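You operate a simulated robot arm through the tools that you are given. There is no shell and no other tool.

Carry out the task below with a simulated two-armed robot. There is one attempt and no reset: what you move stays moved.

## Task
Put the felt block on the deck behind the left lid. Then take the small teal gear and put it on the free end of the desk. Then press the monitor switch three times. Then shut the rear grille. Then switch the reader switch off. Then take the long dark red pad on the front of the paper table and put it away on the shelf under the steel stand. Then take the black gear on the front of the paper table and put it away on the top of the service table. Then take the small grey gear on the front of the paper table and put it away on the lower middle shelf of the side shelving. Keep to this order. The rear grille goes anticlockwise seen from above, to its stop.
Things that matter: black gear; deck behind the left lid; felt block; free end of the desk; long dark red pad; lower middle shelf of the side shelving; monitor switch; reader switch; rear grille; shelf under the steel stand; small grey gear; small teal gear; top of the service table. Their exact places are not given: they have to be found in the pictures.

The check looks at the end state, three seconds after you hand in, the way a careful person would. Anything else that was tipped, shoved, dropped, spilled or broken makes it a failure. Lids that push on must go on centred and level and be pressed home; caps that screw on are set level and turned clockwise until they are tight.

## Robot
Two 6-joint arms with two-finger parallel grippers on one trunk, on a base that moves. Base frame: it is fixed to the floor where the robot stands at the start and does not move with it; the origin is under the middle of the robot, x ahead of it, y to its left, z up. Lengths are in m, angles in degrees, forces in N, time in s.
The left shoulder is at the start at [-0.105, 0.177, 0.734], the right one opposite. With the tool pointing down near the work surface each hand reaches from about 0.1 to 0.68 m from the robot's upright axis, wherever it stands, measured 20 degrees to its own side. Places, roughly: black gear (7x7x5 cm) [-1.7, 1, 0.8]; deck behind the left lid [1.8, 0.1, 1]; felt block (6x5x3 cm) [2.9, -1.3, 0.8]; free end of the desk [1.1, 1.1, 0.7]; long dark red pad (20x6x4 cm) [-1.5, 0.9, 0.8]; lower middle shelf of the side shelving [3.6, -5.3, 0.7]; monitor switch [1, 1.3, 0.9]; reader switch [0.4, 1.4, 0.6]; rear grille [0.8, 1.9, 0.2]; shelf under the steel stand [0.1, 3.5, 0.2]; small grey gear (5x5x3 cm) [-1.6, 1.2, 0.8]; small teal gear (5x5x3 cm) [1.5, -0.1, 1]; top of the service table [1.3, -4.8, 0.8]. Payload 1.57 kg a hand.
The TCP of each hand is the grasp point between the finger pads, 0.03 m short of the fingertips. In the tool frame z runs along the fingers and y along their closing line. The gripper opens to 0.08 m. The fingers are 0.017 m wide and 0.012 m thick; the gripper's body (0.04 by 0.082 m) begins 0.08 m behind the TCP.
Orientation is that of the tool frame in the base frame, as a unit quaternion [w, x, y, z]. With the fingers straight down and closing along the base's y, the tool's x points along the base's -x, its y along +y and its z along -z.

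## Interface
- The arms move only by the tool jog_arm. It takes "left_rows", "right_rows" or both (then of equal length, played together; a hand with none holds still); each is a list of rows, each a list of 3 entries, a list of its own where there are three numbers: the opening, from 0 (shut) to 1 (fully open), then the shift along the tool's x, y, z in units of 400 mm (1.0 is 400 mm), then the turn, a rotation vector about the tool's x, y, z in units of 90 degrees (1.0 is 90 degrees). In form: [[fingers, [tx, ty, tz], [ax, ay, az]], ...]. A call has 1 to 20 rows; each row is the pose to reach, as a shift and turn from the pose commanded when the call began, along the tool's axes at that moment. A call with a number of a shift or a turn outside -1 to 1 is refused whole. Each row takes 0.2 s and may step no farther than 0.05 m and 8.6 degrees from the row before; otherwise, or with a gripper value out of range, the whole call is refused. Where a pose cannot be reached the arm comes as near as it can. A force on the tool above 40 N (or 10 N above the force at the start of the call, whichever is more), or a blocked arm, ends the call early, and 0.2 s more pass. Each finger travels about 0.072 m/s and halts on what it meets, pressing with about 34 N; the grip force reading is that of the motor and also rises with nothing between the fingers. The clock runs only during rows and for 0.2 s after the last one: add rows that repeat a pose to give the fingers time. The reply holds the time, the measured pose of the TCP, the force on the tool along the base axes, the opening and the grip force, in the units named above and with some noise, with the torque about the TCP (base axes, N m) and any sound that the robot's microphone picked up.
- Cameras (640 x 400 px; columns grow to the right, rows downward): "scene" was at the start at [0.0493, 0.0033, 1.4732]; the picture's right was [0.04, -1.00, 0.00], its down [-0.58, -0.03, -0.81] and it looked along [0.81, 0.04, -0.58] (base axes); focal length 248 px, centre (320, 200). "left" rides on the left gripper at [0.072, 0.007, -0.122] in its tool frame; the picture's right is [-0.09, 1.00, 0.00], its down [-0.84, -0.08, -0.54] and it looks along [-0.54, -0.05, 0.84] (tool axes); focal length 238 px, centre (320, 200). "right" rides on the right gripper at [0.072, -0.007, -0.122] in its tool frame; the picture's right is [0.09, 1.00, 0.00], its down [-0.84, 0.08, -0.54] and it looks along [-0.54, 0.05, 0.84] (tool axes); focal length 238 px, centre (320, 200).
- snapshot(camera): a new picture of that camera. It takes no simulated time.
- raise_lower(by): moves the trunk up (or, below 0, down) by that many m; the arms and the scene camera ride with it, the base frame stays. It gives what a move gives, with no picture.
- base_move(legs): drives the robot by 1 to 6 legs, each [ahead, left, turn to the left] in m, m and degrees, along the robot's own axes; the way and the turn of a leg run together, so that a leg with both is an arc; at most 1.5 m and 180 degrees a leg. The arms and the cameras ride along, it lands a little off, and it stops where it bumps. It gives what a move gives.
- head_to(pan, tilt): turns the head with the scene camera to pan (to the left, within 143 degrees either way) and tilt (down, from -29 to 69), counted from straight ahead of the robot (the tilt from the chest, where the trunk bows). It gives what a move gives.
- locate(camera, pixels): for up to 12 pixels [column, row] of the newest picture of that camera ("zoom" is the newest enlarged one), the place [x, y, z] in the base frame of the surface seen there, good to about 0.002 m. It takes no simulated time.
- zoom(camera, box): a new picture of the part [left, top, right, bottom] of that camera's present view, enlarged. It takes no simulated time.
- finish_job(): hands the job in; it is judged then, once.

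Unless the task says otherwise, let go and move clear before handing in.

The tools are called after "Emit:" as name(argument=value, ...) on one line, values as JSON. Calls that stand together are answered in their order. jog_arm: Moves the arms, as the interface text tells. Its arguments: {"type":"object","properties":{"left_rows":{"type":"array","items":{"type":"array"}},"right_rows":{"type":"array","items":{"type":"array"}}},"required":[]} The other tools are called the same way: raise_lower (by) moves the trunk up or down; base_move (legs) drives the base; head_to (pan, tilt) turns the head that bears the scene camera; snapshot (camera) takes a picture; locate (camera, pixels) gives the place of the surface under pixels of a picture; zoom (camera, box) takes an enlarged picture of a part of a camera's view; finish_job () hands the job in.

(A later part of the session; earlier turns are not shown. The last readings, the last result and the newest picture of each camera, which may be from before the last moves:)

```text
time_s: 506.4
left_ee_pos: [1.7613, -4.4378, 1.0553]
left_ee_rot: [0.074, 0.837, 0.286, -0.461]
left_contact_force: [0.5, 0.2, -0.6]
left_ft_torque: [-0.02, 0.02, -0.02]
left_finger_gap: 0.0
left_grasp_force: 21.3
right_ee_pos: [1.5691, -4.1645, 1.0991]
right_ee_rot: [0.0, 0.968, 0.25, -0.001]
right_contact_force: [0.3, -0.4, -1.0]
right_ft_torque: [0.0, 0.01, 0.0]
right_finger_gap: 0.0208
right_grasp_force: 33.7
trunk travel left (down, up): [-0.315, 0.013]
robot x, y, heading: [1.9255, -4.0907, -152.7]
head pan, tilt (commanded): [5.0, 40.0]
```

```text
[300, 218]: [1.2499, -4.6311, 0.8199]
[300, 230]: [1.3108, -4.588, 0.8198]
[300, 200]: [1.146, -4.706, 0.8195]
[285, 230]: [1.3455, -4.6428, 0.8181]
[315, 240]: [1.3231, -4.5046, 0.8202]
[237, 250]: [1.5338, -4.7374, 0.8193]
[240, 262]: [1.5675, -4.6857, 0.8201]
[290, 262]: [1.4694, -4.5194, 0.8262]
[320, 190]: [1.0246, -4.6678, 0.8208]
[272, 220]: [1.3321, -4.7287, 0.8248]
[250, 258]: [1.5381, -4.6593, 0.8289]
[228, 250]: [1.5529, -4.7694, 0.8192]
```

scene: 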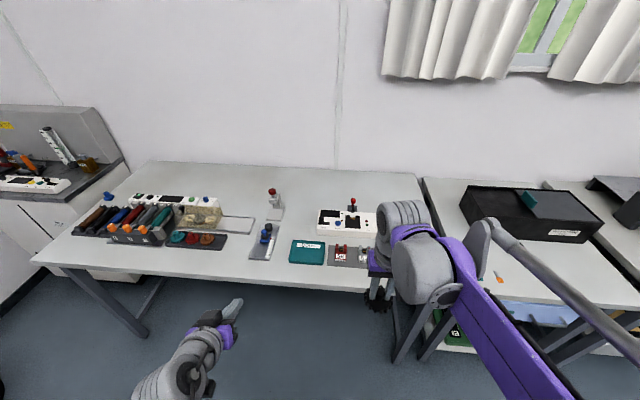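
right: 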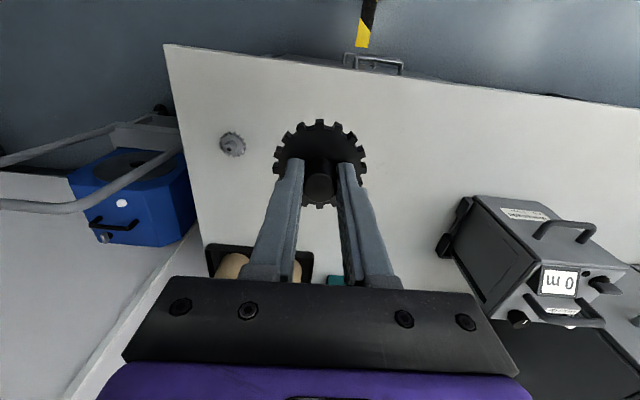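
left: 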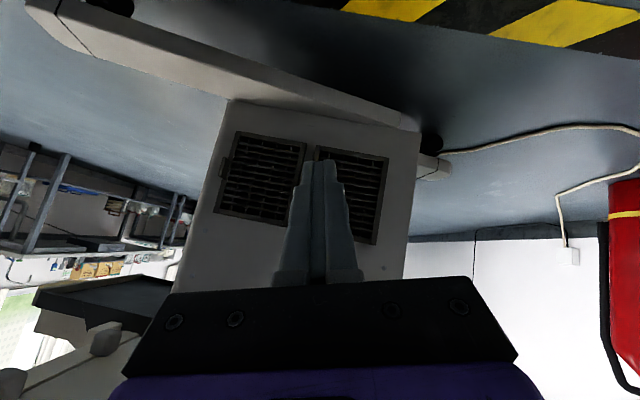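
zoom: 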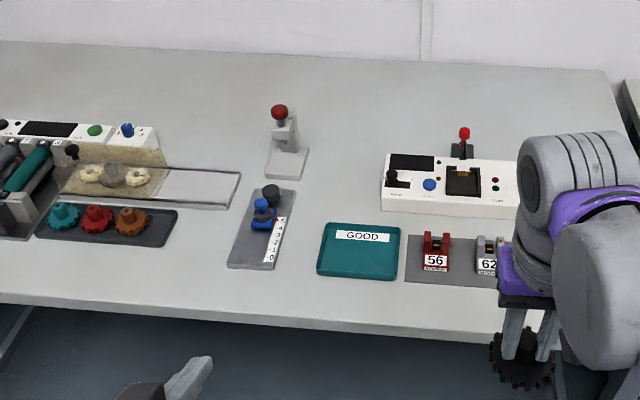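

A good free spot is behind the teal tray, around (1.285,-4.605). I'll move left 0.32 m and ahead 0.25 m.

Emit:
base_move(legs=[[0, 0.317, 0], [0.25, 0, 0]])

Emit:
head_to(pan=-10, tilt=52)

Emit:
snapshot(camera="scene")

Emit:
snapshot(camera="right")

```text
time_s: 511.2
left_ee_pos: [1.6898, -4.8331, 1.0541]
left_ee_rot: [0.075, 0.836, 0.286, -0.461]
left_contact_force: [0.2, -0.3, -0.1]
left_ft_torque: [-0.02, -0.01, 0.04]
left_finger_gap: 0.0
left_grasp_force: 21.6
right_ee_pos: [1.4963, -4.5597, 1.0994]
right_ee_rot: [-0.001, 0.968, 0.251, -0.002]
right_contact_force: [0.0, -0.2, -1.1]
right_ft_torque: [-0.03, -0.02, 0.03]
right_finger_gap: 0.0205
right_grasp_force: 33.8
trunk travel left (down, up): [-0.315, 0.013]
robot x, y, heading: [1.8504, -4.4911, -152.4]
head pan, tilt (commanded): [5.0, 40.0]
```

```text
time_s: 511.9
left_ee_pos: [1.6902, -4.8342, 1.055]
left_ee_rot: [0.075, 0.836, 0.287, -0.461]
left_contact_force: [-0.1, 0.5, -0.2]
left_ft_torque: [0.01, 0.01, 0.01]
left_finger_gap: 0.0
left_grasp_force: 21.6
right_ee_pos: [1.497, -4.56, 1.1011]
right_ee_rot: [-0.001, 0.968, 0.252, -0.003]
right_contact_force: [-0.8, 1.2, 0.4]
right_ft_torque: [0.01, 0.0, 0.01]
right_finger_gap: 0.0204
right_grasp_force: 33.9
trunk travel left (down, up): [-0.315, 0.013]
robot x, y, heading: [1.8507, -4.4922, -152.5]
head pan, tilt (commanded): [-10.0, 52.0]
```

```text
taken
```

scene: 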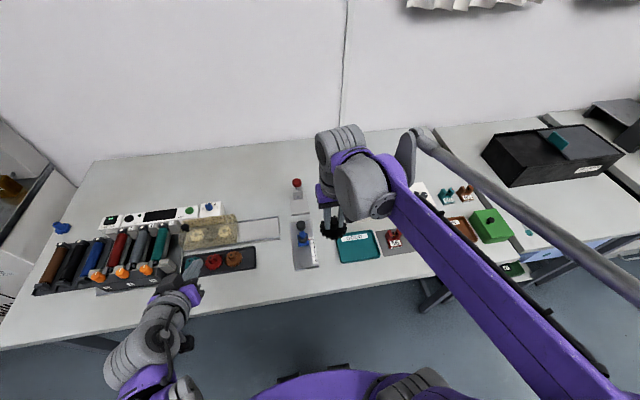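

```text
taken
```

right: 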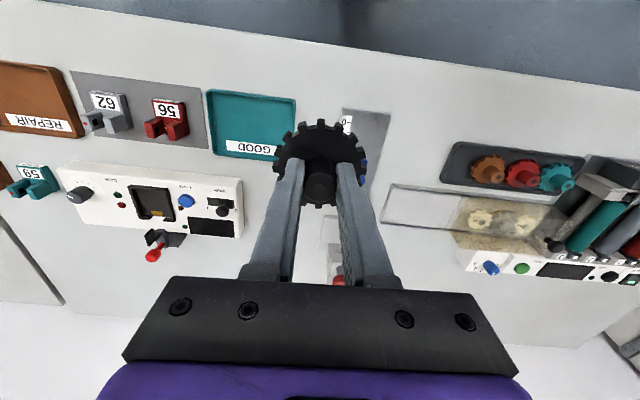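

The spot lies between controller and scale. I'll move horizontally over it at height first, then check.

Emit:
jog_arm(right_rows=[[0, [-0.07, -0.03, 0], [0, 0, 0]], [0, [-0.15, -0.06, 0.01], [0, 0, 0]], [0, [-0.23, -0.09, 0.03], [0, 0, 0]], [0, [-0.31, -0.115, 0.06], [0, 0, 0]], [0, [-0.39, -0.135, 0.1], [0, 0, 0]], [0, [-0.46, -0.15, 0.15], [0, 0, 0]], [0, [-0.518, -0.16, 0.22], [0, 0, 0]], [0, [-0.518, -0.16, 0.3], [0, 0, 0]], [0, [-0.518, -0.16, 0.37], [0, 0, 0]]])

Emit:
snapshot(camera="right")

Emit:
zoom(camera="scene", box=[260, 140, 420, 280])

```text
time_s: 513.9
left_ee_pos: [1.688, -4.8324, 1.0543]
left_ee_rot: [0.074, 0.837, 0.287, -0.46]
left_contact_force: [0.3, 0.7, 0.1]
left_ft_torque: [-0.01, -0.01, 0.04]
left_finger_gap: 0.0
left_grasp_force: 20.7
right_ee_pos: [1.2837, -4.6037, 0.9526]
right_ee_rot: [0.0, 0.968, 0.251, -0.001]
right_contact_force: [0.8, -0.1, -0.1]
right_ft_torque: [0.0, -0.06, -0.02]
right_finger_gap: 0.0205
right_grasp_force: 34.2
trunk travel left (down, up): [-0.315, 0.013]
robot x, y, heading: [1.851, -4.4896, -152.2]
head pan, tilt (commanded): [-10.0, 52.0]
```

```text
taken
```

right: 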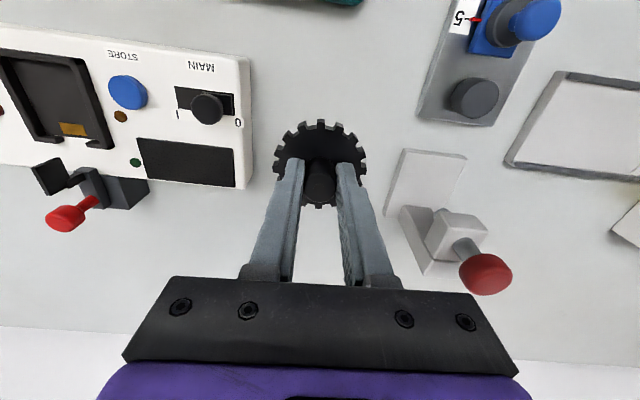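

```text
2.86 times, centred on (340, 210) of scene
```

zoom: 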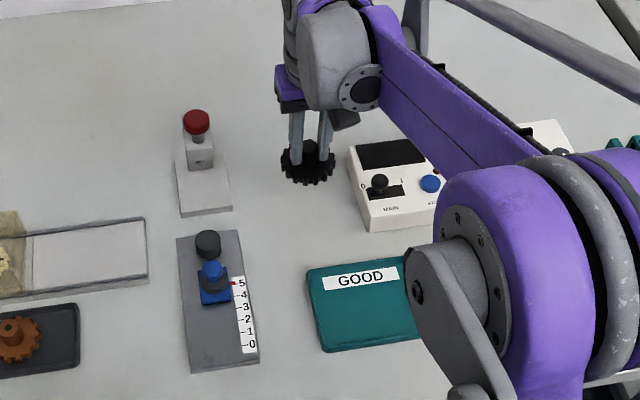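

The landing spot is clear on all sides (controller edge ≥4 cm from the gear's rim). I'll lower, release and rise.

Emit:
jog_arm(right_rows=[[0, [0, 0, 0.06], [0, 0, 0]], [0, [0, 0, 0.12], [0, 0, 0]], [0, [0, 0, 0.165], [0, 0, 0]], [0, [0, 0, 0.19], [0, 0, 0]], [0, [0, 0, 0.203], [0, 0, 0]], [0, [0, 0, 0.203], [0, 0, 0]]])

Emit:
snapshot(camera="right")

```text
time_s: 515.3
left_ee_pos: [1.6892, -4.8329, 1.0551]
left_ee_rot: [0.075, 0.837, 0.286, -0.461]
left_contact_force: [0.4, 0.0, 0.0]
left_ft_torque: [-0.05, 0.01, -0.01]
left_finger_gap: 0.0
left_grasp_force: 21.9
right_ee_pos: [1.2837, -4.6052, 0.8735]
right_ee_rot: [-0.001, 0.968, 0.251, -0.002]
right_contact_force: [0.0, -0.4, -0.2]
right_ft_torque: [0.03, 0.0, 0.03]
right_finger_gap: 0.0207
right_grasp_force: 34.1
trunk travel left (down, up): [-0.315, 0.013]
robot x, y, heading: [1.8515, -4.4901, -152.7]
head pan, tilt (commanded): [-10.0, 52.0]
```

```text
taken
```

right: 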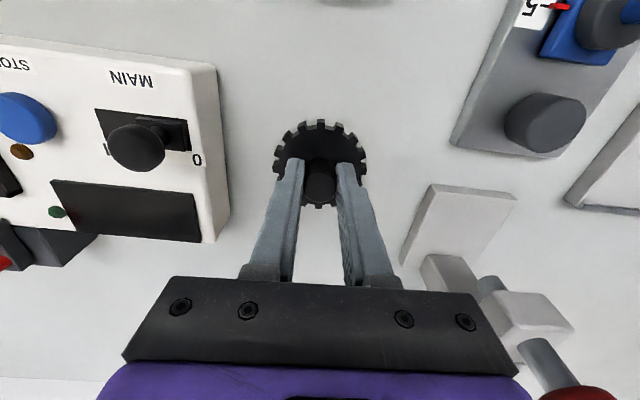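

Emit:
jog_arm(right_rows=[[0, [0, 0, 0.005], [0, 0, 0]], [0, [0, 0, 0.005], [0, 0, 0]], [0.4, [0, 0, 0.005], [0, 0, 0]], [0.6, [0, 0, 0.005], [0, 0, 0]], [0.6, [0, 0, 0.005], [0, 0, 0]], [0.6, [0, 0, -0.02], [0, 0, 0]], [0.6, [0, 0, -0.08], [0, 0, 0]], [0.6, [0, 0, -0.16], [0, 0, 0]], [0.6, [0, 0, -0.26], [0, 0, 0]], [0.6, [0, 0, -0.36], [0, 0, 0]]])

Emit:
snapshot(camera="right")

Emit:
zoom(camera="scene", box=[260, 140, 420, 280])

```text
time_s: 517.5
left_ee_pos: [1.6903, -4.8325, 1.0548]
left_ee_rot: [0.076, 0.836, 0.287, -0.461]
left_contact_force: [0.6, 1.3, 0.6]
left_ft_torque: [-0.03, 0.03, -0.01]
left_finger_gap: 0.0002
left_grasp_force: 21.3
right_ee_pos: [1.2849, -4.6045, 1.0158]
right_ee_rot: [-0.001, 0.968, 0.251, -0.003]
right_contact_force: [-0.2, -1.2, 0.6]
right_ft_torque: [-0.03, 0.02, -0.04]
right_finger_gap: 0.048
right_grasp_force: 0.2
trunk travel left (down, up): [-0.315, 0.013]
robot x, y, heading: [1.8481, -4.4874, -152.4]
head pan, tilt (commanded): [-10.0, 52.0]
```

```text
taken
```

right: 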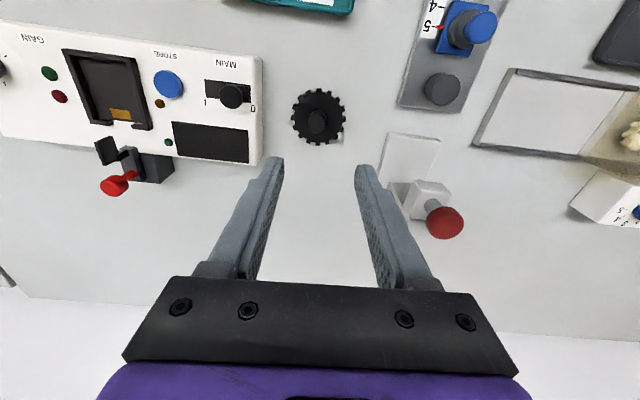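

```text
2.86 times, centred on (340, 210) of scene
```

zoom: 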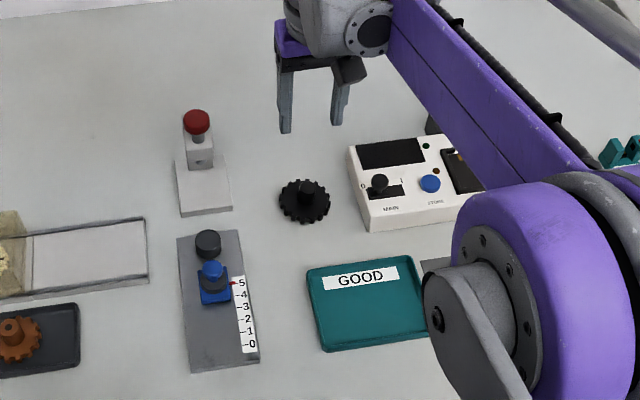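

The black gear stands on the service table. I'll draw the hand back, and while here look at the side shelving for the last placement.

Emit:
jog_arm(right_rows=[[0.6, [0.06, 0.02, -0.03], [0, 0, 0]], [0.6, [0.14, 0.04, -0.07], [0, 0, 0]], [0.6, [0.22, 0.06, -0.11], [0, 0, 0]], [0.6, [0.3, 0.08, -0.15], [0, 0, 0]], [0.6, [0.38, 0.1, -0.18], [0, 0, 0]], [0.6, [0.46, 0.12, -0.2], [0, 0, 0]], [0.6, [0.52, 0.14, -0.2], [0, 0, 0]]])

Emit:
base_move(legs=[[-0.3, 0, 0]])

Emit:
head_to(pan=125, tilt=22)

Emit:
snapshot(camera="scene")

```text
time_s: 519.1
left_ee_pos: [1.6901, -4.8329, 1.0548]
left_ee_rot: [0.075, 0.837, 0.287, -0.46]
left_contact_force: [-0.3, 0.3, 0.0]
left_ft_torque: [0.0, 0.0, -0.01]
left_finger_gap: 0.0001
left_grasp_force: 21.0
right_ee_pos: [1.4938, -4.5519, 1.0946]
right_ee_rot: [0.0, 0.968, 0.251, -0.003]
right_contact_force: [0.0, -0.3, -0.2]
right_ft_torque: [0.0, 0.03, -0.01]
right_finger_gap: 0.048
right_grasp_force: 0.0
trunk travel left (down, up): [-0.315, 0.013]
robot x, y, heading: [1.8475, -4.49, -152.1]
head pan, tilt (commanded): [-10.0, 52.0]
```

```text
time_s: 521.2
left_ee_pos: [1.957, -4.6925, 1.0558]
left_ee_rot: [0.075, 0.836, 0.288, -0.461]
left_contact_force: [0.5, 0.1, 0.1]
left_ft_torque: [-0.01, 0.0, -0.01]
left_finger_gap: 0.0
left_grasp_force: 21.4
right_ee_pos: [1.7605, -4.4137, 1.0944]
right_ee_rot: [-0.001, 0.968, 0.252, -0.002]
right_contact_force: [-0.5, 0.4, -0.1]
right_ft_torque: [0.02, 0.01, 0.02]
right_finger_gap: 0.0479
right_grasp_force: 0.1
trunk travel left (down, up): [-0.315, 0.013]
robot x, y, heading: [2.1138, -4.3482, -152.2]
head pan, tilt (commanded): [-10.0, 52.0]
```

```text
time_s: 523.4
left_ee_pos: [1.9575, -4.6925, 1.0536]
left_ee_rot: [0.077, 0.836, 0.289, -0.461]
left_contact_force: [-0.6, -0.1, 0.1]
left_ft_torque: [0.02, 0.0, 0.03]
left_finger_gap: 0.0
left_grasp_force: 21.5
right_ee_pos: [1.7619, -4.4121, 1.094]
right_ee_rot: [-0.001, 0.968, 0.252, -0.001]
right_contact_force: [0.3, -0.4, -0.4]
right_ft_torque: [-0.03, 0.0, 0.02]
right_finger_gap: 0.0477
right_grasp_force: 0.1
trunk travel left (down, up): [-0.315, 0.013]
robot x, y, heading: [2.1162, -4.3538, -152.2]
head pan, tilt (commanded): [125.0, 22.0]
```

```text
taken
```

scene: 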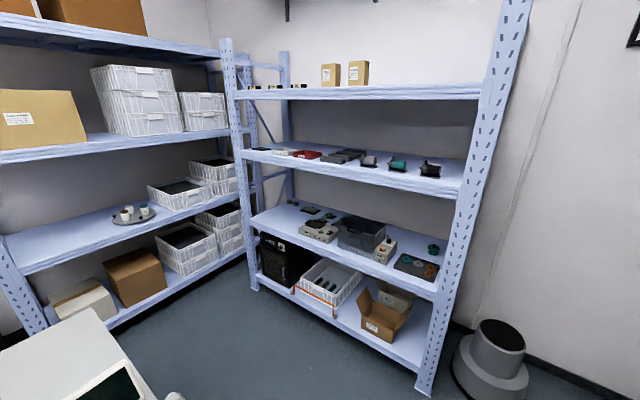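

The side shelving is at (350,200). Its lower middle shelf at (340,240) carries several items. I'll zoom and locate free space.

Emit:
zoom(camera="scene", box=[230, 130, 470, 300])

Emit:
locate(camera="scene", pixels=[[265, 222], [300, 215], [330, 225], [290, 235], [395, 255], [430, 285], [420, 265], [380, 270], [440, 210], [250, 215], [300, 155], [400, 180]])

```text
2.35 times, centred on (350, 215) of scene
```

zoom: 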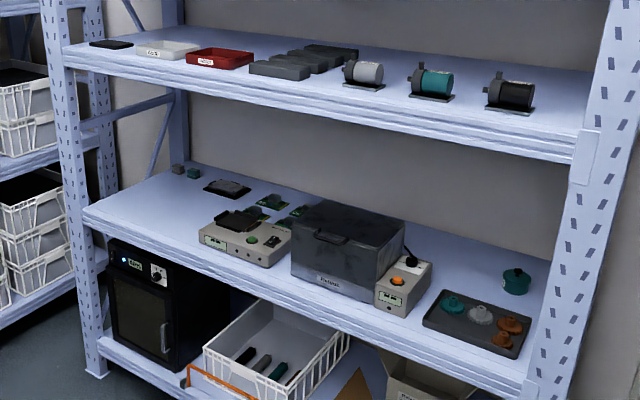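

```text
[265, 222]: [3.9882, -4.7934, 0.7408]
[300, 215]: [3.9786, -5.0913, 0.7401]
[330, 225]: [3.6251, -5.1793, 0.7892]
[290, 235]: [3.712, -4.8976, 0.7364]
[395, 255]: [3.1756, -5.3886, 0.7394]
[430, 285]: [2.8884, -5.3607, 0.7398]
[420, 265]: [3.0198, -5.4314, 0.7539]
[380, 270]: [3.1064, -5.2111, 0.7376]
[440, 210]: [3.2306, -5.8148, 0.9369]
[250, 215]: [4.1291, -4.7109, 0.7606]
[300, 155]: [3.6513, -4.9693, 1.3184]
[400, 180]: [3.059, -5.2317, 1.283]
```

Shelf z≈0.74, front edge at v≈5.48. There is free space on its left part and behind the tray at the right. I'll note a few more positions: the shelving on the left, the floor bin, and the items on this shelf.

Emit:
locate(camera="scene", pixels=[[232, 150], [120, 245], [30, 260], [230, 260], [250, 285], [490, 340], [420, 385], [120, 320], [60, 330], [300, 330], [380, 360], [200, 340]])

Emit:
locate(camera="zoom", pixels=[[205, 240], [290, 240], [150, 220], [120, 205], [180, 190], [225, 190], [300, 280], [400, 300], [430, 320], [530, 350], [470, 265], [490, 280]])

```text
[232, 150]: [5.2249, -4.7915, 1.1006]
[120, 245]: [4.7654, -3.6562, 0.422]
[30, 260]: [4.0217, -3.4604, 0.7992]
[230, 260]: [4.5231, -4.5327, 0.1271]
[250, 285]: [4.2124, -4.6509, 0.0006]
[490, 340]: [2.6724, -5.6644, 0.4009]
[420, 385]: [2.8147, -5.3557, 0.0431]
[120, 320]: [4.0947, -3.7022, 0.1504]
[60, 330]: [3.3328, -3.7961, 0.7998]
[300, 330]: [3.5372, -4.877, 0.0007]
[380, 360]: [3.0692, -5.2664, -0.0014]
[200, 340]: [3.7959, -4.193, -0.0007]
```

```text
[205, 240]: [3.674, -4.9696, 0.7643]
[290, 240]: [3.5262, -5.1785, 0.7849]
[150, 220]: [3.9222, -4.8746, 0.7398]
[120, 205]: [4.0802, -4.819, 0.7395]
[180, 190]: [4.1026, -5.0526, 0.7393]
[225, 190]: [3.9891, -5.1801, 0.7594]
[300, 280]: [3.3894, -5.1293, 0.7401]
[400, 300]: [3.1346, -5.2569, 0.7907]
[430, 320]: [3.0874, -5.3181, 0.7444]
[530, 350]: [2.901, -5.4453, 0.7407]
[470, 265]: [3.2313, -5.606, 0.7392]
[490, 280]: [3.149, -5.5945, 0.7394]
```

The shelf's left part (d 0–0.38, v 5.5–5.8) is free: I'll use about (3.89,-4.91). Now back along the corridor to fetch the small grey gear.

Emit:
base_move(legs=[[0, 0, -0.8], [0, -1.3, 0], [0, -1.3, 0]])

Emit:
base_move(legs=[[0, -1.3, 0], [0, -1.3, 0]])

```text
time_s: 546.6
left_ee_pos: [0.7675, -2.364, 1.0538]
left_ee_rot: [0.074, 0.837, 0.285, -0.461]
left_contact_force: [0.3, -0.1, -0.5]
left_ft_torque: [-0.02, -0.01, 0.01]
left_finger_gap: 0.0
left_grasp_force: 21.1
right_ee_pos: [0.5734, -2.0832, 1.095]
right_ee_rot: [-0.001, 0.968, 0.25, -0.001]
right_contact_force: [0.5, -0.2, 0.5]
right_ft_torque: [-0.02, -0.02, -0.02]
right_finger_gap: 0.0481
right_grasp_force: 0.1
trunk travel left (down, up): [-0.315, 0.013]
robot x, y, heading: [0.9305, -2.0229, -152.5]
head pan, tilt (commanded): [125.0, 22.0]
```

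```text
time_s: 569.4
left_ee_pos: [-0.4345, -0.0742, 1.0549]
left_ee_rot: [0.078, 0.835, 0.291, -0.461]
left_contact_force: [-1.6, 0.8, 1.0]
left_ft_torque: [0.02, 0.01, 0.03]
left_finger_gap: 0.0
left_grasp_force: 21.4
right_ee_pos: [-0.6344, 0.2016, 1.0945]
right_ee_rot: [0.0, 0.966, 0.257, -0.002]
right_contact_force: [-0.4, -0.2, -0.3]
right_ft_torque: [-0.03, -0.01, 0.0]
right_finger_gap: 0.0478
right_grasp_force: 0.0
trunk travel left (down, up): [-0.315, 0.013]
robot x, y, heading: [-0.2775, 0.2699, -151.7]
head pan, tilt (commanded): [125.0, 22.0]
```

I'm back past the printer. I'll correct the heading and go on to the table's right end, opposite the grey gear.

Emit:
base_move(legs=[[0, 0, -1.2], [0, -1.2, 0]])

Emit:
head_to(pan=-15, tilt=45)

Emit:
snapshot(camera="scene")

```text
time_s: 580.5
left_ee_pos: [-0.9843, 0.9966, 1.0546]
left_ee_rot: [0.072, 0.838, 0.282, -0.462]
left_contact_force: [0.2, -0.7, 0.8]
left_ft_torque: [0.0, -0.03, 0.01]
left_finger_gap: 0.0
left_grasp_force: 21.4
right_ee_pos: [-1.1773, 1.279, 1.0954]
right_ee_rot: [-0.001, 0.969, 0.246, -0.002]
right_contact_force: [0.2, -0.2, 0.1]
right_ft_torque: [0.0, 0.02, 0.0]
right_finger_gap: 0.0478
right_grasp_force: 0.0
trunk travel left (down, up): [-0.315, 0.013]
robot x, y, heading: [-0.8236, 1.3385, -153.4]
head pan, tilt (commanded): [125.0, 22.0]
```

```text
time_s: 582.7
left_ee_pos: [-0.9849, 0.9949, 1.0542]
left_ee_rot: [0.073, 0.838, 0.283, -0.461]
left_contact_force: [-0.1, 0.3, 0.8]
left_ft_torque: [0.02, 0.0, -0.02]
left_finger_gap: 0.0001
left_grasp_force: 20.8
right_ee_pos: [-1.177, 1.2799, 1.0946]
right_ee_rot: [-0.001, 0.969, 0.245, -0.001]
right_contact_force: [-0.2, -0.8, -0.5]
right_ft_torque: [0.02, 0.03, -0.02]
right_finger_gap: 0.0485
right_grasp_force: 0.0
trunk travel left (down, up): [-0.315, 0.013]
robot x, y, heading: [-0.8213, 1.3367, -153.0]
head pan, tilt (commanded): [-15.0, 45.0]
```

```text
taken
```

scene: 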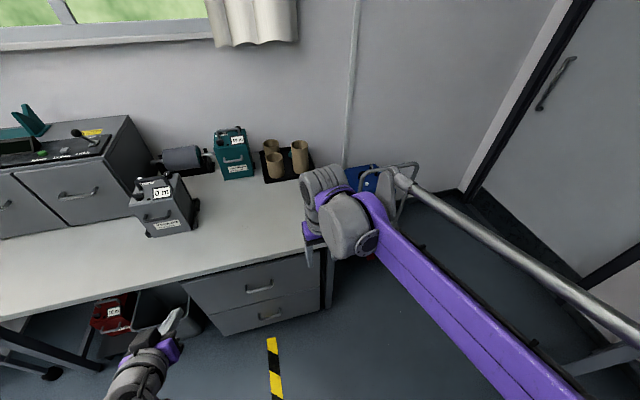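

I'll move ahead 0.27 m to bring the grey gear within reach, and look with the hand camera.

Emit:
base_move(legs=[[0.27, 0, 0]])

Emit:
snapshot(camera="right")

Emit:
zoom(camera="right", box=[240, 60, 380, 180])

```text
time_s: 584.6
left_ee_pos: [-1.2253, 0.874, 1.0547]
left_ee_rot: [0.073, 0.838, 0.282, -0.461]
left_contact_force: [-0.1, 0.1, -0.6]
left_ft_torque: [0.02, 0.03, 0.02]
left_finger_gap: 0.0
left_grasp_force: 21.6
right_ee_pos: [-1.4177, 1.1582, 1.0936]
right_ee_rot: [-0.001, 0.969, 0.246, -0.002]
right_contact_force: [0.6, 0.3, -1.0]
right_ft_torque: [-0.01, 0.0, 0.0]
right_finger_gap: 0.0483
right_grasp_force: 0.1
trunk travel left (down, up): [-0.315, 0.013]
robot x, y, heading: [-1.0632, 1.2179, -153.2]
head pan, tilt (commanded): [-15.0, 45.0]
```

```text
taken
```

right: 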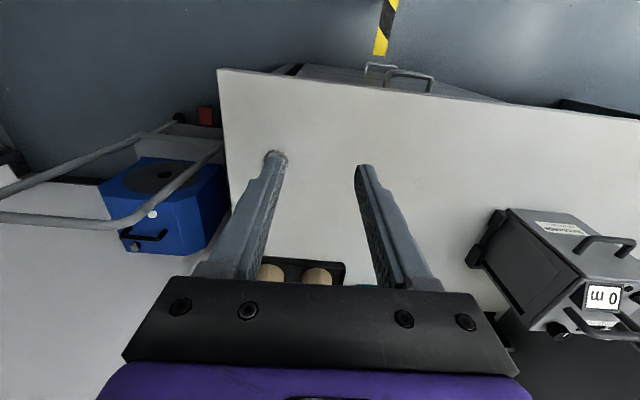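

```text
3.33 times, centred on (310, 120) of right
```

zoom: 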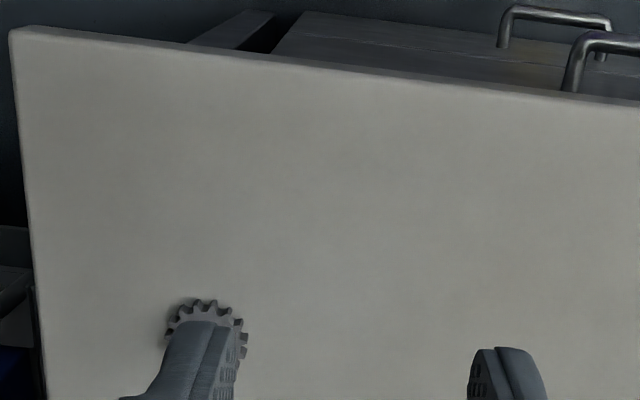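

The grey gear's at about (-1.564,1.162). I'll move above it and re-measure from the hand camera.

Emit:
jog_arm(right_rows=[[0.8, [-0.05, -0.03, 0.05], [0, 0, 0]], [0.8, [-0.1, -0.06, 0.11], [0, 0, 0]], [0.8, [-0.15, -0.09, 0.18], [0, 0, 0]], [0.8, [-0.2, -0.12, 0.26], [0, 0, 0]], [0.8, [-0.25, -0.15, 0.34], [0, 0, 0]], [0.8, [-0.3, -0.17, 0.42], [0, 0, 0]], [0.8, [-0.317, -0.183, 0.5], [0, 0, 0]], [0.8, [-0.317, -0.183, 0.509], [0, 0, 0]]])

Emit:
zoom(camera="right", box=[270, 80, 380, 175])

Emit:
locate(camera="zoom", pixels=[[320, 200], [320, 240], [290, 230], [350, 230], [320, 150], [320, 290], [250, 220], [390, 220], [300, 260], [340, 260]])

```text
time_s: 586.4
left_ee_pos: [-1.2247, 0.8754, 1.0543]
left_ee_rot: [0.072, 0.838, 0.282, -0.461]
left_contact_force: [0.0, -0.4, 0.3]
left_ft_torque: [-0.03, -0.01, 0.0]
left_finger_gap: 0.0
left_grasp_force: 21.9
right_ee_pos: [-1.5658, 1.1627, 0.891]
right_ee_rot: [-0.001, 0.969, 0.245, -0.003]
right_contact_force: [-0.6, -0.4, -0.2]
right_ft_torque: [0.0, 0.0, 0.03]
right_finger_gap: 0.0639
right_grasp_force: 0.1
trunk travel left (down, up): [-0.315, 0.013]
robot x, y, heading: [-1.0593, 1.2154, -153.1]
head pan, tilt (commanded): [-15.0, 45.0]
```

```text
4.21 times, centred on (325, 128) of right
```

zoom: 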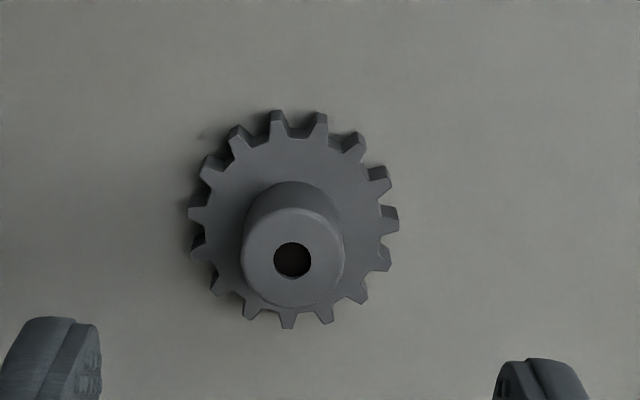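

```text
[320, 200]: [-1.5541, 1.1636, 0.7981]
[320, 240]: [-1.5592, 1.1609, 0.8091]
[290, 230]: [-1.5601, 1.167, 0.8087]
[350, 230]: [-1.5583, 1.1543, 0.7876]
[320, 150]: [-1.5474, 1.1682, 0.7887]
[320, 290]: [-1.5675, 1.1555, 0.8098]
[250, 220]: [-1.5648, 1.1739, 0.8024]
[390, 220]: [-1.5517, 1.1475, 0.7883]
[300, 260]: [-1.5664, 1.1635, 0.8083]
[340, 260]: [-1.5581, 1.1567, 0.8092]
```

The hub is centred under the hand within 1–2 mm. I'll descend to just above the disk, grip and lift gently.

Emit:
jog_arm(right_rows=[[0.8, [0.002, 0, 0.06], [0, 0, 0]], [0.8, [0.002, 0, 0.12], [0, 0, 0]], [0.8, [0.002, 0, 0.16], [0, 0, 0]], [0.8, [0.002, 0, 0.176], [0, 0, 0]], [0.8, [0.002, 0, 0.176], [0, 0, 0]], [0.4, [0.002, 0, 0.176], [0, 0, 0]], [0, [0.002, 0, 0.176], [0, 0, 0]], [0, [0.002, 0, 0.176], [0, 0, 0]], [0, [0.002, 0, 0.176], [0, 0, 0]], [0, [0.002, 0, 0.176], [0, 0, 0]], [0, [0.002, 0, 0.168], [0, 0, 0]], [0, [0.002, 0, 0.158], [0, 0, 0]], [0, [0.002, 0, 0.145], [0, 0, 0]]])

Emit:
snapshot(camera="right")

```text
time_s: 589.2
left_ee_pos: [-1.2247, 0.8749, 1.0544]
left_ee_rot: [0.072, 0.838, 0.281, -0.462]
left_contact_force: [0.0, -1.2, 0.4]
left_ft_torque: [0.0, -0.02, 0.0]
left_finger_gap: 0.0
left_grasp_force: 21.4
right_ee_pos: [-1.565, 1.1622, 0.833]
right_ee_rot: [0.0, 0.97, 0.245, -0.003]
right_contact_force: [0.0, 0.1, -0.4]
right_ft_torque: [-0.03, -0.03, 0.02]
right_finger_gap: 0.0197
right_grasp_force: 33.7
trunk travel left (down, up): [-0.315, 0.013]
robot x, y, heading: [-1.0573, 1.2161, -153.1]
head pan, tilt (commanded): [-15.0, 45.0]
```

```text
taken
```

right: 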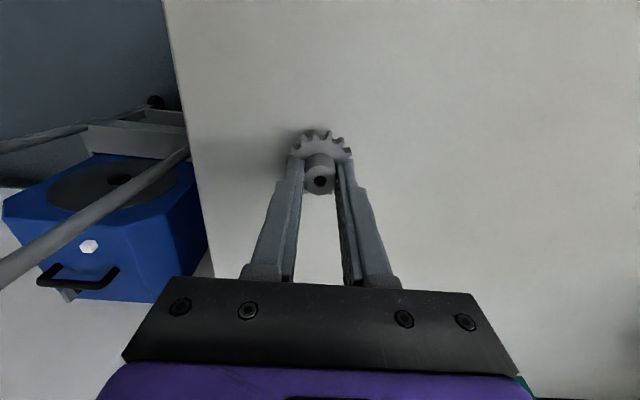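

Gripped (gap 0.0197). I'll raise it and draw back.

Emit:
jog_arm(right_rows=[[0, [0, 0, -0.05], [0, 0, 0]], [0, [0, 0, -0.11], [0, 0, 0]], [0, [0, 0, -0.18], [0, 0, 0]], [0, [0, 0, -0.25], [0, 0, 0]], [0, [0, 0, -0.32], [0, 0, 0]], [0, [0.03, 0.02, -0.39], [0, 0, 0]], [0, [0.09, 0.05, -0.46], [0, 0, 0]], [0, [0.16, 0.09, -0.53], [0, 0, 0]], [0, [0.23, 0.13, -0.6], [0, 0, 0]], [0, [0.3, 0.17, -0.64], [0, 0, 0]], [0, [0.36, 0.2, -0.64], [0, 0, 0]]])

Emit:
snapshot(camera="right")

```text
time_s: 591.6
left_ee_pos: [-1.2261, 0.8755, 1.0544]
left_ee_rot: [0.073, 0.838, 0.282, -0.461]
left_contact_force: [0.2, -0.3, 0.2]
left_ft_torque: [-0.03, 0.02, 0.02]
left_finger_gap: 0.0
left_grasp_force: 21.7
right_ee_pos: [-1.399, 1.1605, 1.0881]
right_ee_rot: [0.0, 0.97, 0.244, -0.003]
right_contact_force: [1.1, -1.2, 0.6]
right_ft_torque: [0.02, 0.01, -0.01]
right_finger_gap: 0.0196
right_grasp_force: 33.8
trunk travel left (down, up): [-0.315, 0.013]
robot x, y, heading: [-1.0619, 1.2151, -153.3]
head pan, tilt (commanded): [-15.0, 45.0]
```

```text
taken
```

right: 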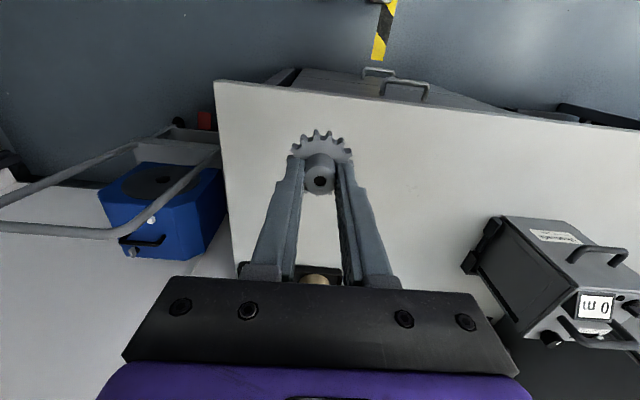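

I'll back into the corridor, turn left to face along it, and drive to the side shelving in stages.

Emit:
base_move(legs=[[-0.27, 0, 0], [0, 0, 90]])

Emit:
base_move(legs=[[1.3, 0, 0], [1.3, 0, 0]])

Emit:
head_to(pan=0, tilt=20)

Emit:
snapshot(camera="scene")

```text
time_s: 597.4
left_ee_pos: [-0.479, 1.1752, 1.0551]
left_ee_rot: [0.379, 0.39, 0.793, -0.274]
left_contact_force: [-0.5, 0.4, 1.2]
left_ft_torque: [-0.02, 0.01, -0.01]
left_finger_gap: 0.0001
left_grasp_force: 21.9
right_ee_pos: [-0.762, 0.9986, 1.0894]
right_ee_rot: [0.001, 0.508, 0.861, -0.001]
right_contact_force: [0.0, -0.7, 0.3]
right_ft_torque: [-0.01, 0.01, 0.01]
right_finger_gap: 0.0197
right_grasp_force: 33.6
trunk travel left (down, up): [-0.315, 0.013]
robot x, y, heading: [-0.8212, 1.3391, -62.5]
head pan, tilt (commanded): [-15.0, 45.0]
```

```text
time_s: 610.1
left_ee_pos: [0.7194, -1.1597, 1.0539]
left_ee_rot: [0.377, 0.393, 0.792, -0.275]
left_contact_force: [0.5, -0.7, -0.3]
left_ft_torque: [0.03, -0.02, 0.0]
left_finger_gap: 0.0004
left_grasp_force: 21.8
right_ee_pos: [0.4333, -1.3354, 1.0875]
right_ee_rot: [0.001, 0.512, 0.859, -0.001]
right_contact_force: [-0.6, -0.5, -0.5]
right_ft_torque: [-0.03, -0.02, 0.01]
right_finger_gap: 0.0197
right_grasp_force: 34.1
trunk travel left (down, up): [-0.315, 0.013]
robot x, y, heading: [0.3776, -0.9967, -63.0]
head pan, tilt (commanded): [-15.0, 45.0]
```

```text
time_s: 611.0
left_ee_pos: [0.7197, -1.1601, 1.0544]
left_ee_rot: [0.378, 0.393, 0.792, -0.275]
left_contact_force: [-0.4, 0.0, 0.4]
left_ft_torque: [-0.03, 0.0, 0.0]
left_finger_gap: 0.0
left_grasp_force: 21.9
right_ee_pos: [0.434, -1.3365, 1.0883]
right_ee_rot: [0.001, 0.511, 0.859, -0.001]
right_contact_force: [-0.3, -0.1, -0.9]
right_ft_torque: [-0.03, 0.0, -0.01]
right_finger_gap: 0.0197
right_grasp_force: 33.6
trunk travel left (down, up): [-0.315, 0.013]
robot x, y, heading: [0.3816, -0.9946, -63.0]
head pan, tilt (commanded): [0.0, 20.0]
```

```text
taken
```

scene: 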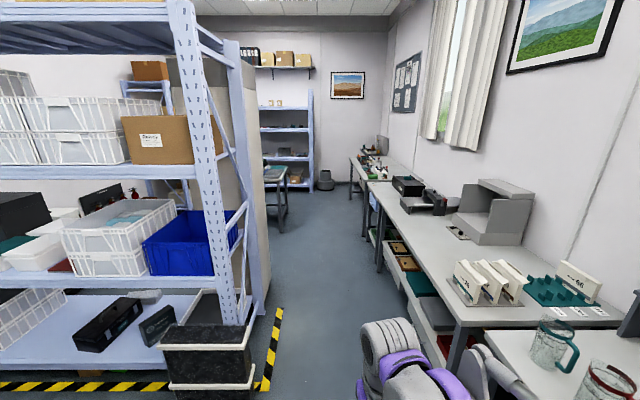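

The corridor ahead is clear. I'll drive another 4.2 m toward the side shelving.

Emit:
base_move(legs=[[1.4, 0, 0], [1.4, 0, 0]])

Emit:
base_move(legs=[[1.4, 0, 0]])

Emit:
head_to(pan=30, tilt=32)

Emit:
snapshot(camera="scene")

```text
time_s: 624.6
left_ee_pos: [2.0261, -3.6356, 1.0541]
left_ee_rot: [0.381, 0.384, 0.796, -0.271]
left_contact_force: [0.4, -0.5, 0.5]
left_ft_torque: [0.01, 0.0, 0.01]
left_finger_gap: 0.0001
left_grasp_force: 20.9
right_ee_pos: [1.7447, -3.8168, 1.0873]
right_ee_rot: [0.001, 0.502, 0.865, -0.002]
right_contact_force: [-0.5, -0.3, -0.3]
right_ft_torque: [0.04, -0.01, -0.01]
right_finger_gap: 0.0195
right_grasp_force: 33.7
trunk travel left (down, up): [-0.315, 0.013]
robot x, y, heading: [1.6806, -3.4803, -61.7]
head pan, tilt (commanded): [0.0, 20.0]
```

```text
time_s: 631.6
left_ee_pos: [2.685, -4.8805, 1.0544]
left_ee_rot: [0.38, 0.387, 0.795, -0.272]
left_contact_force: [-0.3, 0.6, -0.8]
left_ft_torque: [0.0, 0.0, 0.01]
left_finger_gap: 0.0002
left_grasp_force: 21.6
right_ee_pos: [2.4032, -5.0603, 1.0883]
right_ee_rot: [0.002, 0.506, 0.863, -0.002]
right_contact_force: [0.4, 0.2, -0.8]
right_ft_torque: [0.0, 0.01, 0.03]
right_finger_gap: 0.0196
right_grasp_force: 33.3
trunk travel left (down, up): [-0.315, 0.013]
robot x, y, heading: [2.3407, -4.7196, -62.0]
head pan, tilt (commanded): [0.0, 20.0]
```

```text
time_s: 632.6
left_ee_pos: [2.6856, -4.8791, 1.0547]
left_ee_rot: [0.38, 0.387, 0.795, -0.272]
left_contact_force: [-0.5, -0.3, 0.0]
left_ft_torque: [-0.01, 0.0, 0.01]
left_finger_gap: 0.0
left_grasp_force: 21.3
right_ee_pos: [2.4036, -5.0588, 1.0888]
right_ee_rot: [0.001, 0.505, 0.863, -0.001]
right_contact_force: [0.1, 0.5, -0.9]
right_ft_torque: [0.03, 0.02, 0.03]
right_finger_gap: 0.0197
right_grasp_force: 33.9
trunk travel left (down, up): [-0.315, 0.013]
robot x, y, heading: [2.3406, -4.7193, -62.0]
head pan, tilt (commanded): [30.0, 32.0]
```

```text
taken
```

scene: 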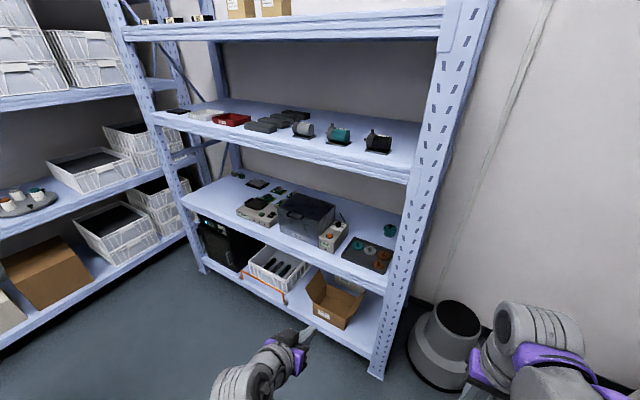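

I'm near the side shelving; the floor bin is ahead-right. I'll go 0.22 m further ahead to stay clear of the small desk behind, then strafe left in front of the shelving.

Emit:
base_move(legs=[[0.22, 0, -1], [0, 0.75, 0]])

Emit:
head_to(pan=120, tilt=40)

Emit:
snapshot(camera="scene")

```text
time_s: 640.8
left_ee_pos: [3.4487, -4.7401, 1.0546]
left_ee_rot: [0.378, 0.393, 0.791, -0.275]
left_contact_force: [-0.8, 0.0, 0.1]
left_ft_torque: [-0.03, 0.01, 0.02]
left_finger_gap: 0.0
left_grasp_force: 21.2
right_ee_pos: [3.1638, -4.9139, 1.0881]
right_ee_rot: [0.0, 0.511, 0.859, -0.002]
right_contact_force: [-0.2, 0.5, -0.8]
right_ft_torque: [0.0, 0.02, -0.02]
right_finger_gap: 0.0199
right_grasp_force: 34.2
trunk travel left (down, up): [-0.315, 0.013]
robot x, y, heading: [3.1116, -4.5771, -63.2]
head pan, tilt (commanded): [30.0, 32.0]
```

```text
time_s: 642.5
left_ee_pos: [3.4477, -4.7397, 1.0541]
left_ee_rot: [0.378, 0.393, 0.792, -0.275]
left_contact_force: [-0.1, -0.5, -0.2]
left_ft_torque: [0.03, -0.01, 0.01]
left_finger_gap: 0.0001
left_grasp_force: 21.4
right_ee_pos: [3.1638, -4.9145, 1.0889]
right_ee_rot: [0.001, 0.511, 0.859, -0.001]
right_contact_force: [0.1, 0.9, -0.3]
right_ft_torque: [0.01, 0.02, -0.05]
right_finger_gap: 0.0198
right_grasp_force: 34.1
trunk travel left (down, up): [-0.315, 0.013]
robot x, y, heading: [3.1065, -4.574, -63.2]
head pan, tilt (commanded): [120.0, 40.0]
```

```text
taken
```

scene: 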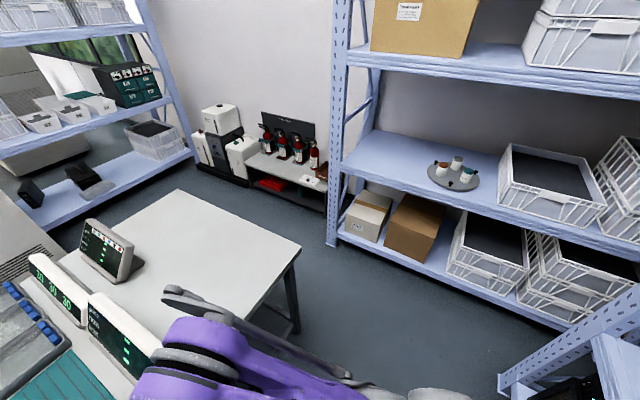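

Emit:
locate(camera="scene", pixels=[[298, 245], [180, 195], [295, 325], [150, 370], [230, 330], [110, 250], [335, 225], [430, 270], [560, 320], [500, 380]])

```text
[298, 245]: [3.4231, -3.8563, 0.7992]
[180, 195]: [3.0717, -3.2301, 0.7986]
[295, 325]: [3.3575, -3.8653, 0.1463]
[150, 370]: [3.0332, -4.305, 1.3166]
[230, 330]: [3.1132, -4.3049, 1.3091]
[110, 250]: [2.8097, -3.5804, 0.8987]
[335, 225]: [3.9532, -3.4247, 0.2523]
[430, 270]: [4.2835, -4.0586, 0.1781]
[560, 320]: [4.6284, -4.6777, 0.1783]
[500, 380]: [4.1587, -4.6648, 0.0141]
```

The desk's edge is at v≈4.45, 0.2 m behind me; fine. I'll strafe left the rest of the way, and look at the shelf.

Emit:
base_move(legs=[[0, 0.715, 0]])

Emit:
head_to(pan=-5, tilt=40)

Emit:
snapshot(camera="scene")

```text
time_s: 649.2
left_ee_pos: [4.0842, -4.4154, 1.055]
left_ee_rot: [0.378, 0.392, 0.793, -0.274]
left_contact_force: [0.1, 0.4, -0.2]
left_ft_torque: [-0.02, 0.0, -0.01]
left_finger_gap: 0.0
left_grasp_force: 21.8
right_ee_pos: [3.7987, -4.5907, 1.0875]
right_ee_rot: [0.001, 0.51, 0.86, -0.002]
right_contact_force: [-0.7, -0.2, -0.1]
right_ft_torque: [0.02, 0.01, 0.01]
right_finger_gap: 0.0195
right_grasp_force: 33.6
trunk travel left (down, up): [-0.315, 0.013]
robot x, y, heading: [3.7436, -4.249, -62.9]
head pan, tilt (commanded): [120.0, 40.0]
```

```text
time_s: 651.2
left_ee_pos: [4.0837, -4.414, 1.0536]
left_ee_rot: [0.378, 0.392, 0.792, -0.275]
left_contact_force: [-0.6, 0.2, 0.1]
left_ft_torque: [0.01, 0.02, -0.01]
left_finger_gap: 0.0
left_grasp_force: 21.1
right_ee_pos: [3.7996, -4.5908, 1.0883]
right_ee_rot: [0.0, 0.51, 0.86, -0.001]
right_contact_force: [0.7, 0.0, 0.2]
right_ft_torque: [-0.01, 0.0, -0.02]
right_finger_gap: 0.0197
right_grasp_force: 32.9
trunk travel left (down, up): [-0.315, 0.013]
robot x, y, heading: [3.7453, -4.2526, -63.1]
head pan, tilt (commanded): [-5.0, 40.0]
```

```text
taken
```

scene: 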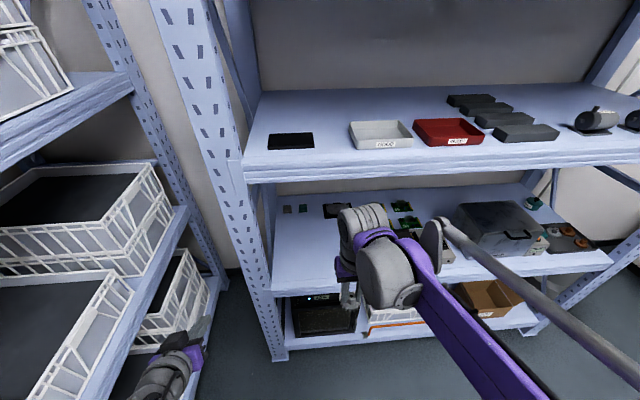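

I'm in front of the shelving. I'll lower the trunk to the default height and measure the shelf opening and the free area.

Emit:
raise_lower(by=-0.14)

Emit:
head_to(pan=-10, tilt=42)

Emit:
snapshot(camera="scene")

Emit:
snapshot(camera="right")

```text
time_s: 652.9
left_ee_pos: [4.0838, -4.4155, 0.9142]
left_ee_rot: [0.378, 0.392, 0.793, -0.274]
left_contact_force: [0.1, -0.3, -1.4]
left_ft_torque: [0.02, 0.0, 0.0]
left_finger_gap: 0.0002
left_grasp_force: 21.2
right_ee_pos: [3.8001, -4.5916, 0.9484]
right_ee_rot: [0.001, 0.511, 0.86, -0.002]
right_contact_force: [-0.3, 0.0, 0.6]
right_ft_torque: [0.02, 0.03, 0.0]
right_finger_gap: 0.0197
right_grasp_force: 34.1
trunk travel left (down, up): [-0.175, 0.153]
robot x, y, heading: [3.7424, -4.2501, -62.8]
head pan, tilt (commanded): [-5.0, 40.0]
```

```text
time_s: 653.5
left_ee_pos: [4.0848, -4.4147, 0.9142]
left_ee_rot: [0.378, 0.392, 0.793, -0.274]
left_contact_force: [0.3, 0.8, 0.0]
left_ft_torque: [-0.01, -0.04, 0.04]
left_finger_gap: 0.0002
left_grasp_force: 21.1
right_ee_pos: [3.7987, -4.59, 0.9495]
right_ee_rot: [0.001, 0.511, 0.86, -0.002]
right_contact_force: [-1.2, 0.0, -0.2]
right_ft_torque: [-0.01, -0.01, 0.01]
right_finger_gap: 0.0197
right_grasp_force: 33.5
trunk travel left (down, up): [-0.175, 0.153]
robot x, y, heading: [3.7445, -4.2542, -63.0]
head pan, tilt (commanded): [-10.0, 42.0]
```

```text
taken
```

scene: 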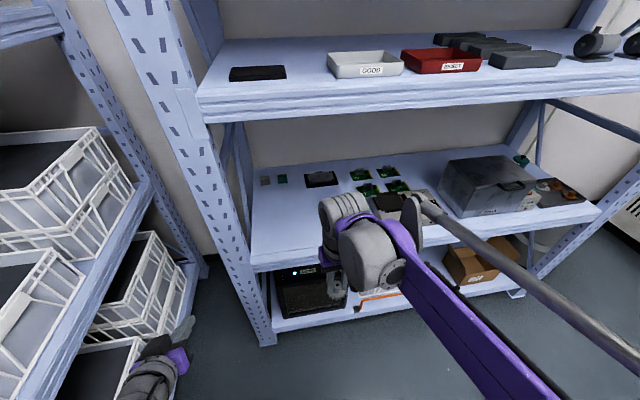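

```text
taken
```

right: 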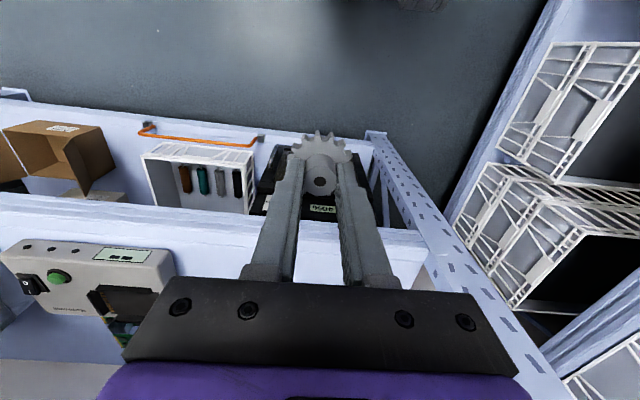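

Emit:
locate(camera="scene", pixels=[[400, 104], [300, 115], [290, 215], [270, 235], [300, 250], [265, 180], [320, 180], [255, 265], [310, 225], [230, 170], [350, 190], [285, 195]])

Emit:
zoom(camera="scene", box=[210, 90, 370, 280])

```text
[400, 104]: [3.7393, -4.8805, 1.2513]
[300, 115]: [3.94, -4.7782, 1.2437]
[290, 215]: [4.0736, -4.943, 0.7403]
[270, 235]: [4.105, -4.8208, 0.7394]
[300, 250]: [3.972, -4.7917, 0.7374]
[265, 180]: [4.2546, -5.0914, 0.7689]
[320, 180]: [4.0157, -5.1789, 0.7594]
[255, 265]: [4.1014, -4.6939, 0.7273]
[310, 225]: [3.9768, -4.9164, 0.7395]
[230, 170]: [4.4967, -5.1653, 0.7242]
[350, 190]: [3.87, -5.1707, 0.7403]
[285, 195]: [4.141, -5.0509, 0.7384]
```

```text
2.11 times, centred on (290, 185) of scene
```

zoom: 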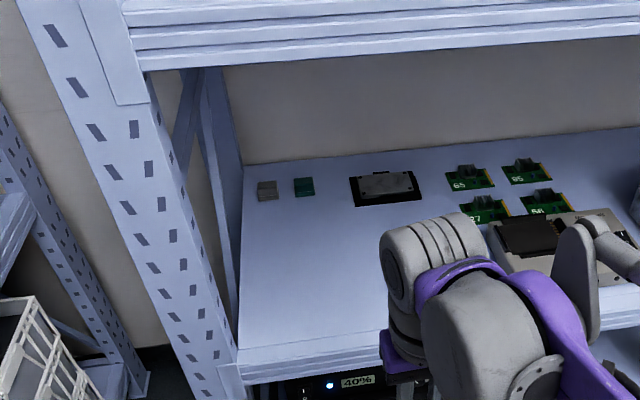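

The beam's bottom is at z≈1.24, the deck at 0.74, with a clear area at the front left. I'll move 0.12 m closer, lower the hand and reach in to about (3.90,-4.93).

Emit:
base_move(legs=[[0.12, 0, 0]])

Emit:
jog_arm(right_rows=[[0, [0, -0.03, 0.07], [0, 0, 0]], [0, [0, -0.06, 0.14], [0, 0, 0]], [0, [0, -0.1, 0.2], [0, 0, 0]], [0, [-0.07, -0.13, 0.2], [0, 0, 0]], [0, [-0.15, -0.16, 0.2], [0, 0, 0]], [0, [-0.23, -0.163, 0.2], [0, 0, 0]], [0, [-0.31, -0.163, 0.2], [0, 0, 0]], [0, [-0.4, -0.163, 0.2], [0, 0, 0]]])

Emit:
snapshot(camera="scene")

Emit:
snapshot(camera="right")

```text
time_s: 654.8
left_ee_pos: [4.1387, -4.5237, 0.9136]
left_ee_rot: [0.377, 0.393, 0.793, -0.274]
left_contact_force: [-0.2, -0.3, 0.1]
left_ft_torque: [0.01, 0.03, 0.0]
left_finger_gap: 0.0
left_grasp_force: 20.9
right_ee_pos: [3.8535, -4.6992, 0.9476]
right_ee_rot: [0.001, 0.512, 0.859, -0.001]
right_contact_force: [-0.5, -0.8, -0.7]
right_ft_torque: [0.0, -0.01, 0.01]
right_finger_gap: 0.0195
right_grasp_force: 33.5
trunk travel left (down, up): [-0.175, 0.153]
robot x, y, heading: [3.797, -4.3602, -63.1]
head pan, tilt (commanded): [-10.0, 42.0]
```

```text
time_s: 656.6
left_ee_pos: [4.1395, -4.524, 0.9149]
left_ee_rot: [0.377, 0.393, 0.792, -0.275]
left_contact_force: [-1.1, -0.6, 1.1]
left_ft_torque: [0.01, 0.02, -0.01]
left_finger_gap: 0.0002
left_grasp_force: 21.1
right_ee_pos: [3.872, -4.8716, 0.8671]
right_ee_rot: [0.001, 0.511, 0.859, -0.002]
right_contact_force: [0.4, -0.2, -0.1]
right_ft_torque: [-0.02, -0.01, 0.0]
right_finger_gap: 0.0194
right_grasp_force: 34.1
trunk travel left (down, up): [-0.175, 0.153]
robot x, y, heading: [3.7942, -4.3544, -63.2]
head pan, tilt (commanded): [-10.0, 42.0]
```

```text
taken
```

scene: 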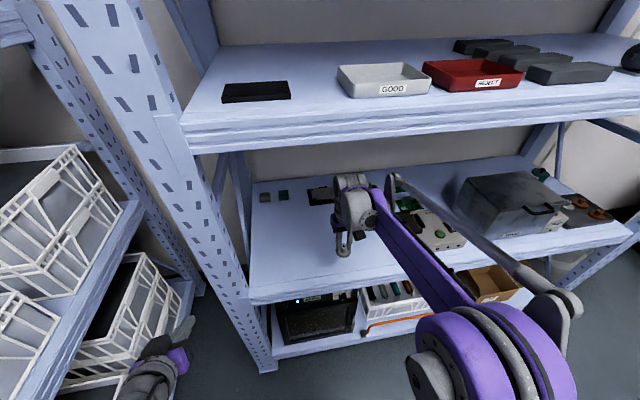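

```text
taken
```

right: 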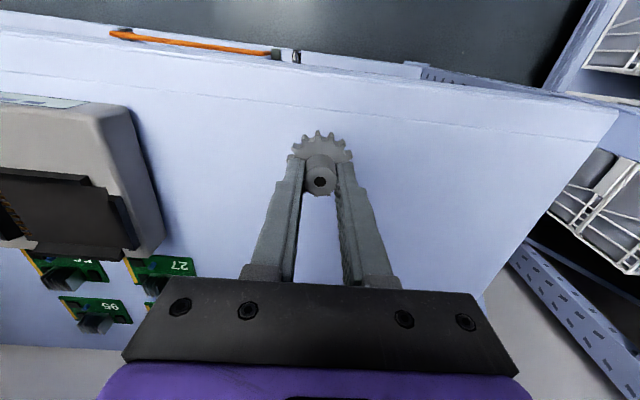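

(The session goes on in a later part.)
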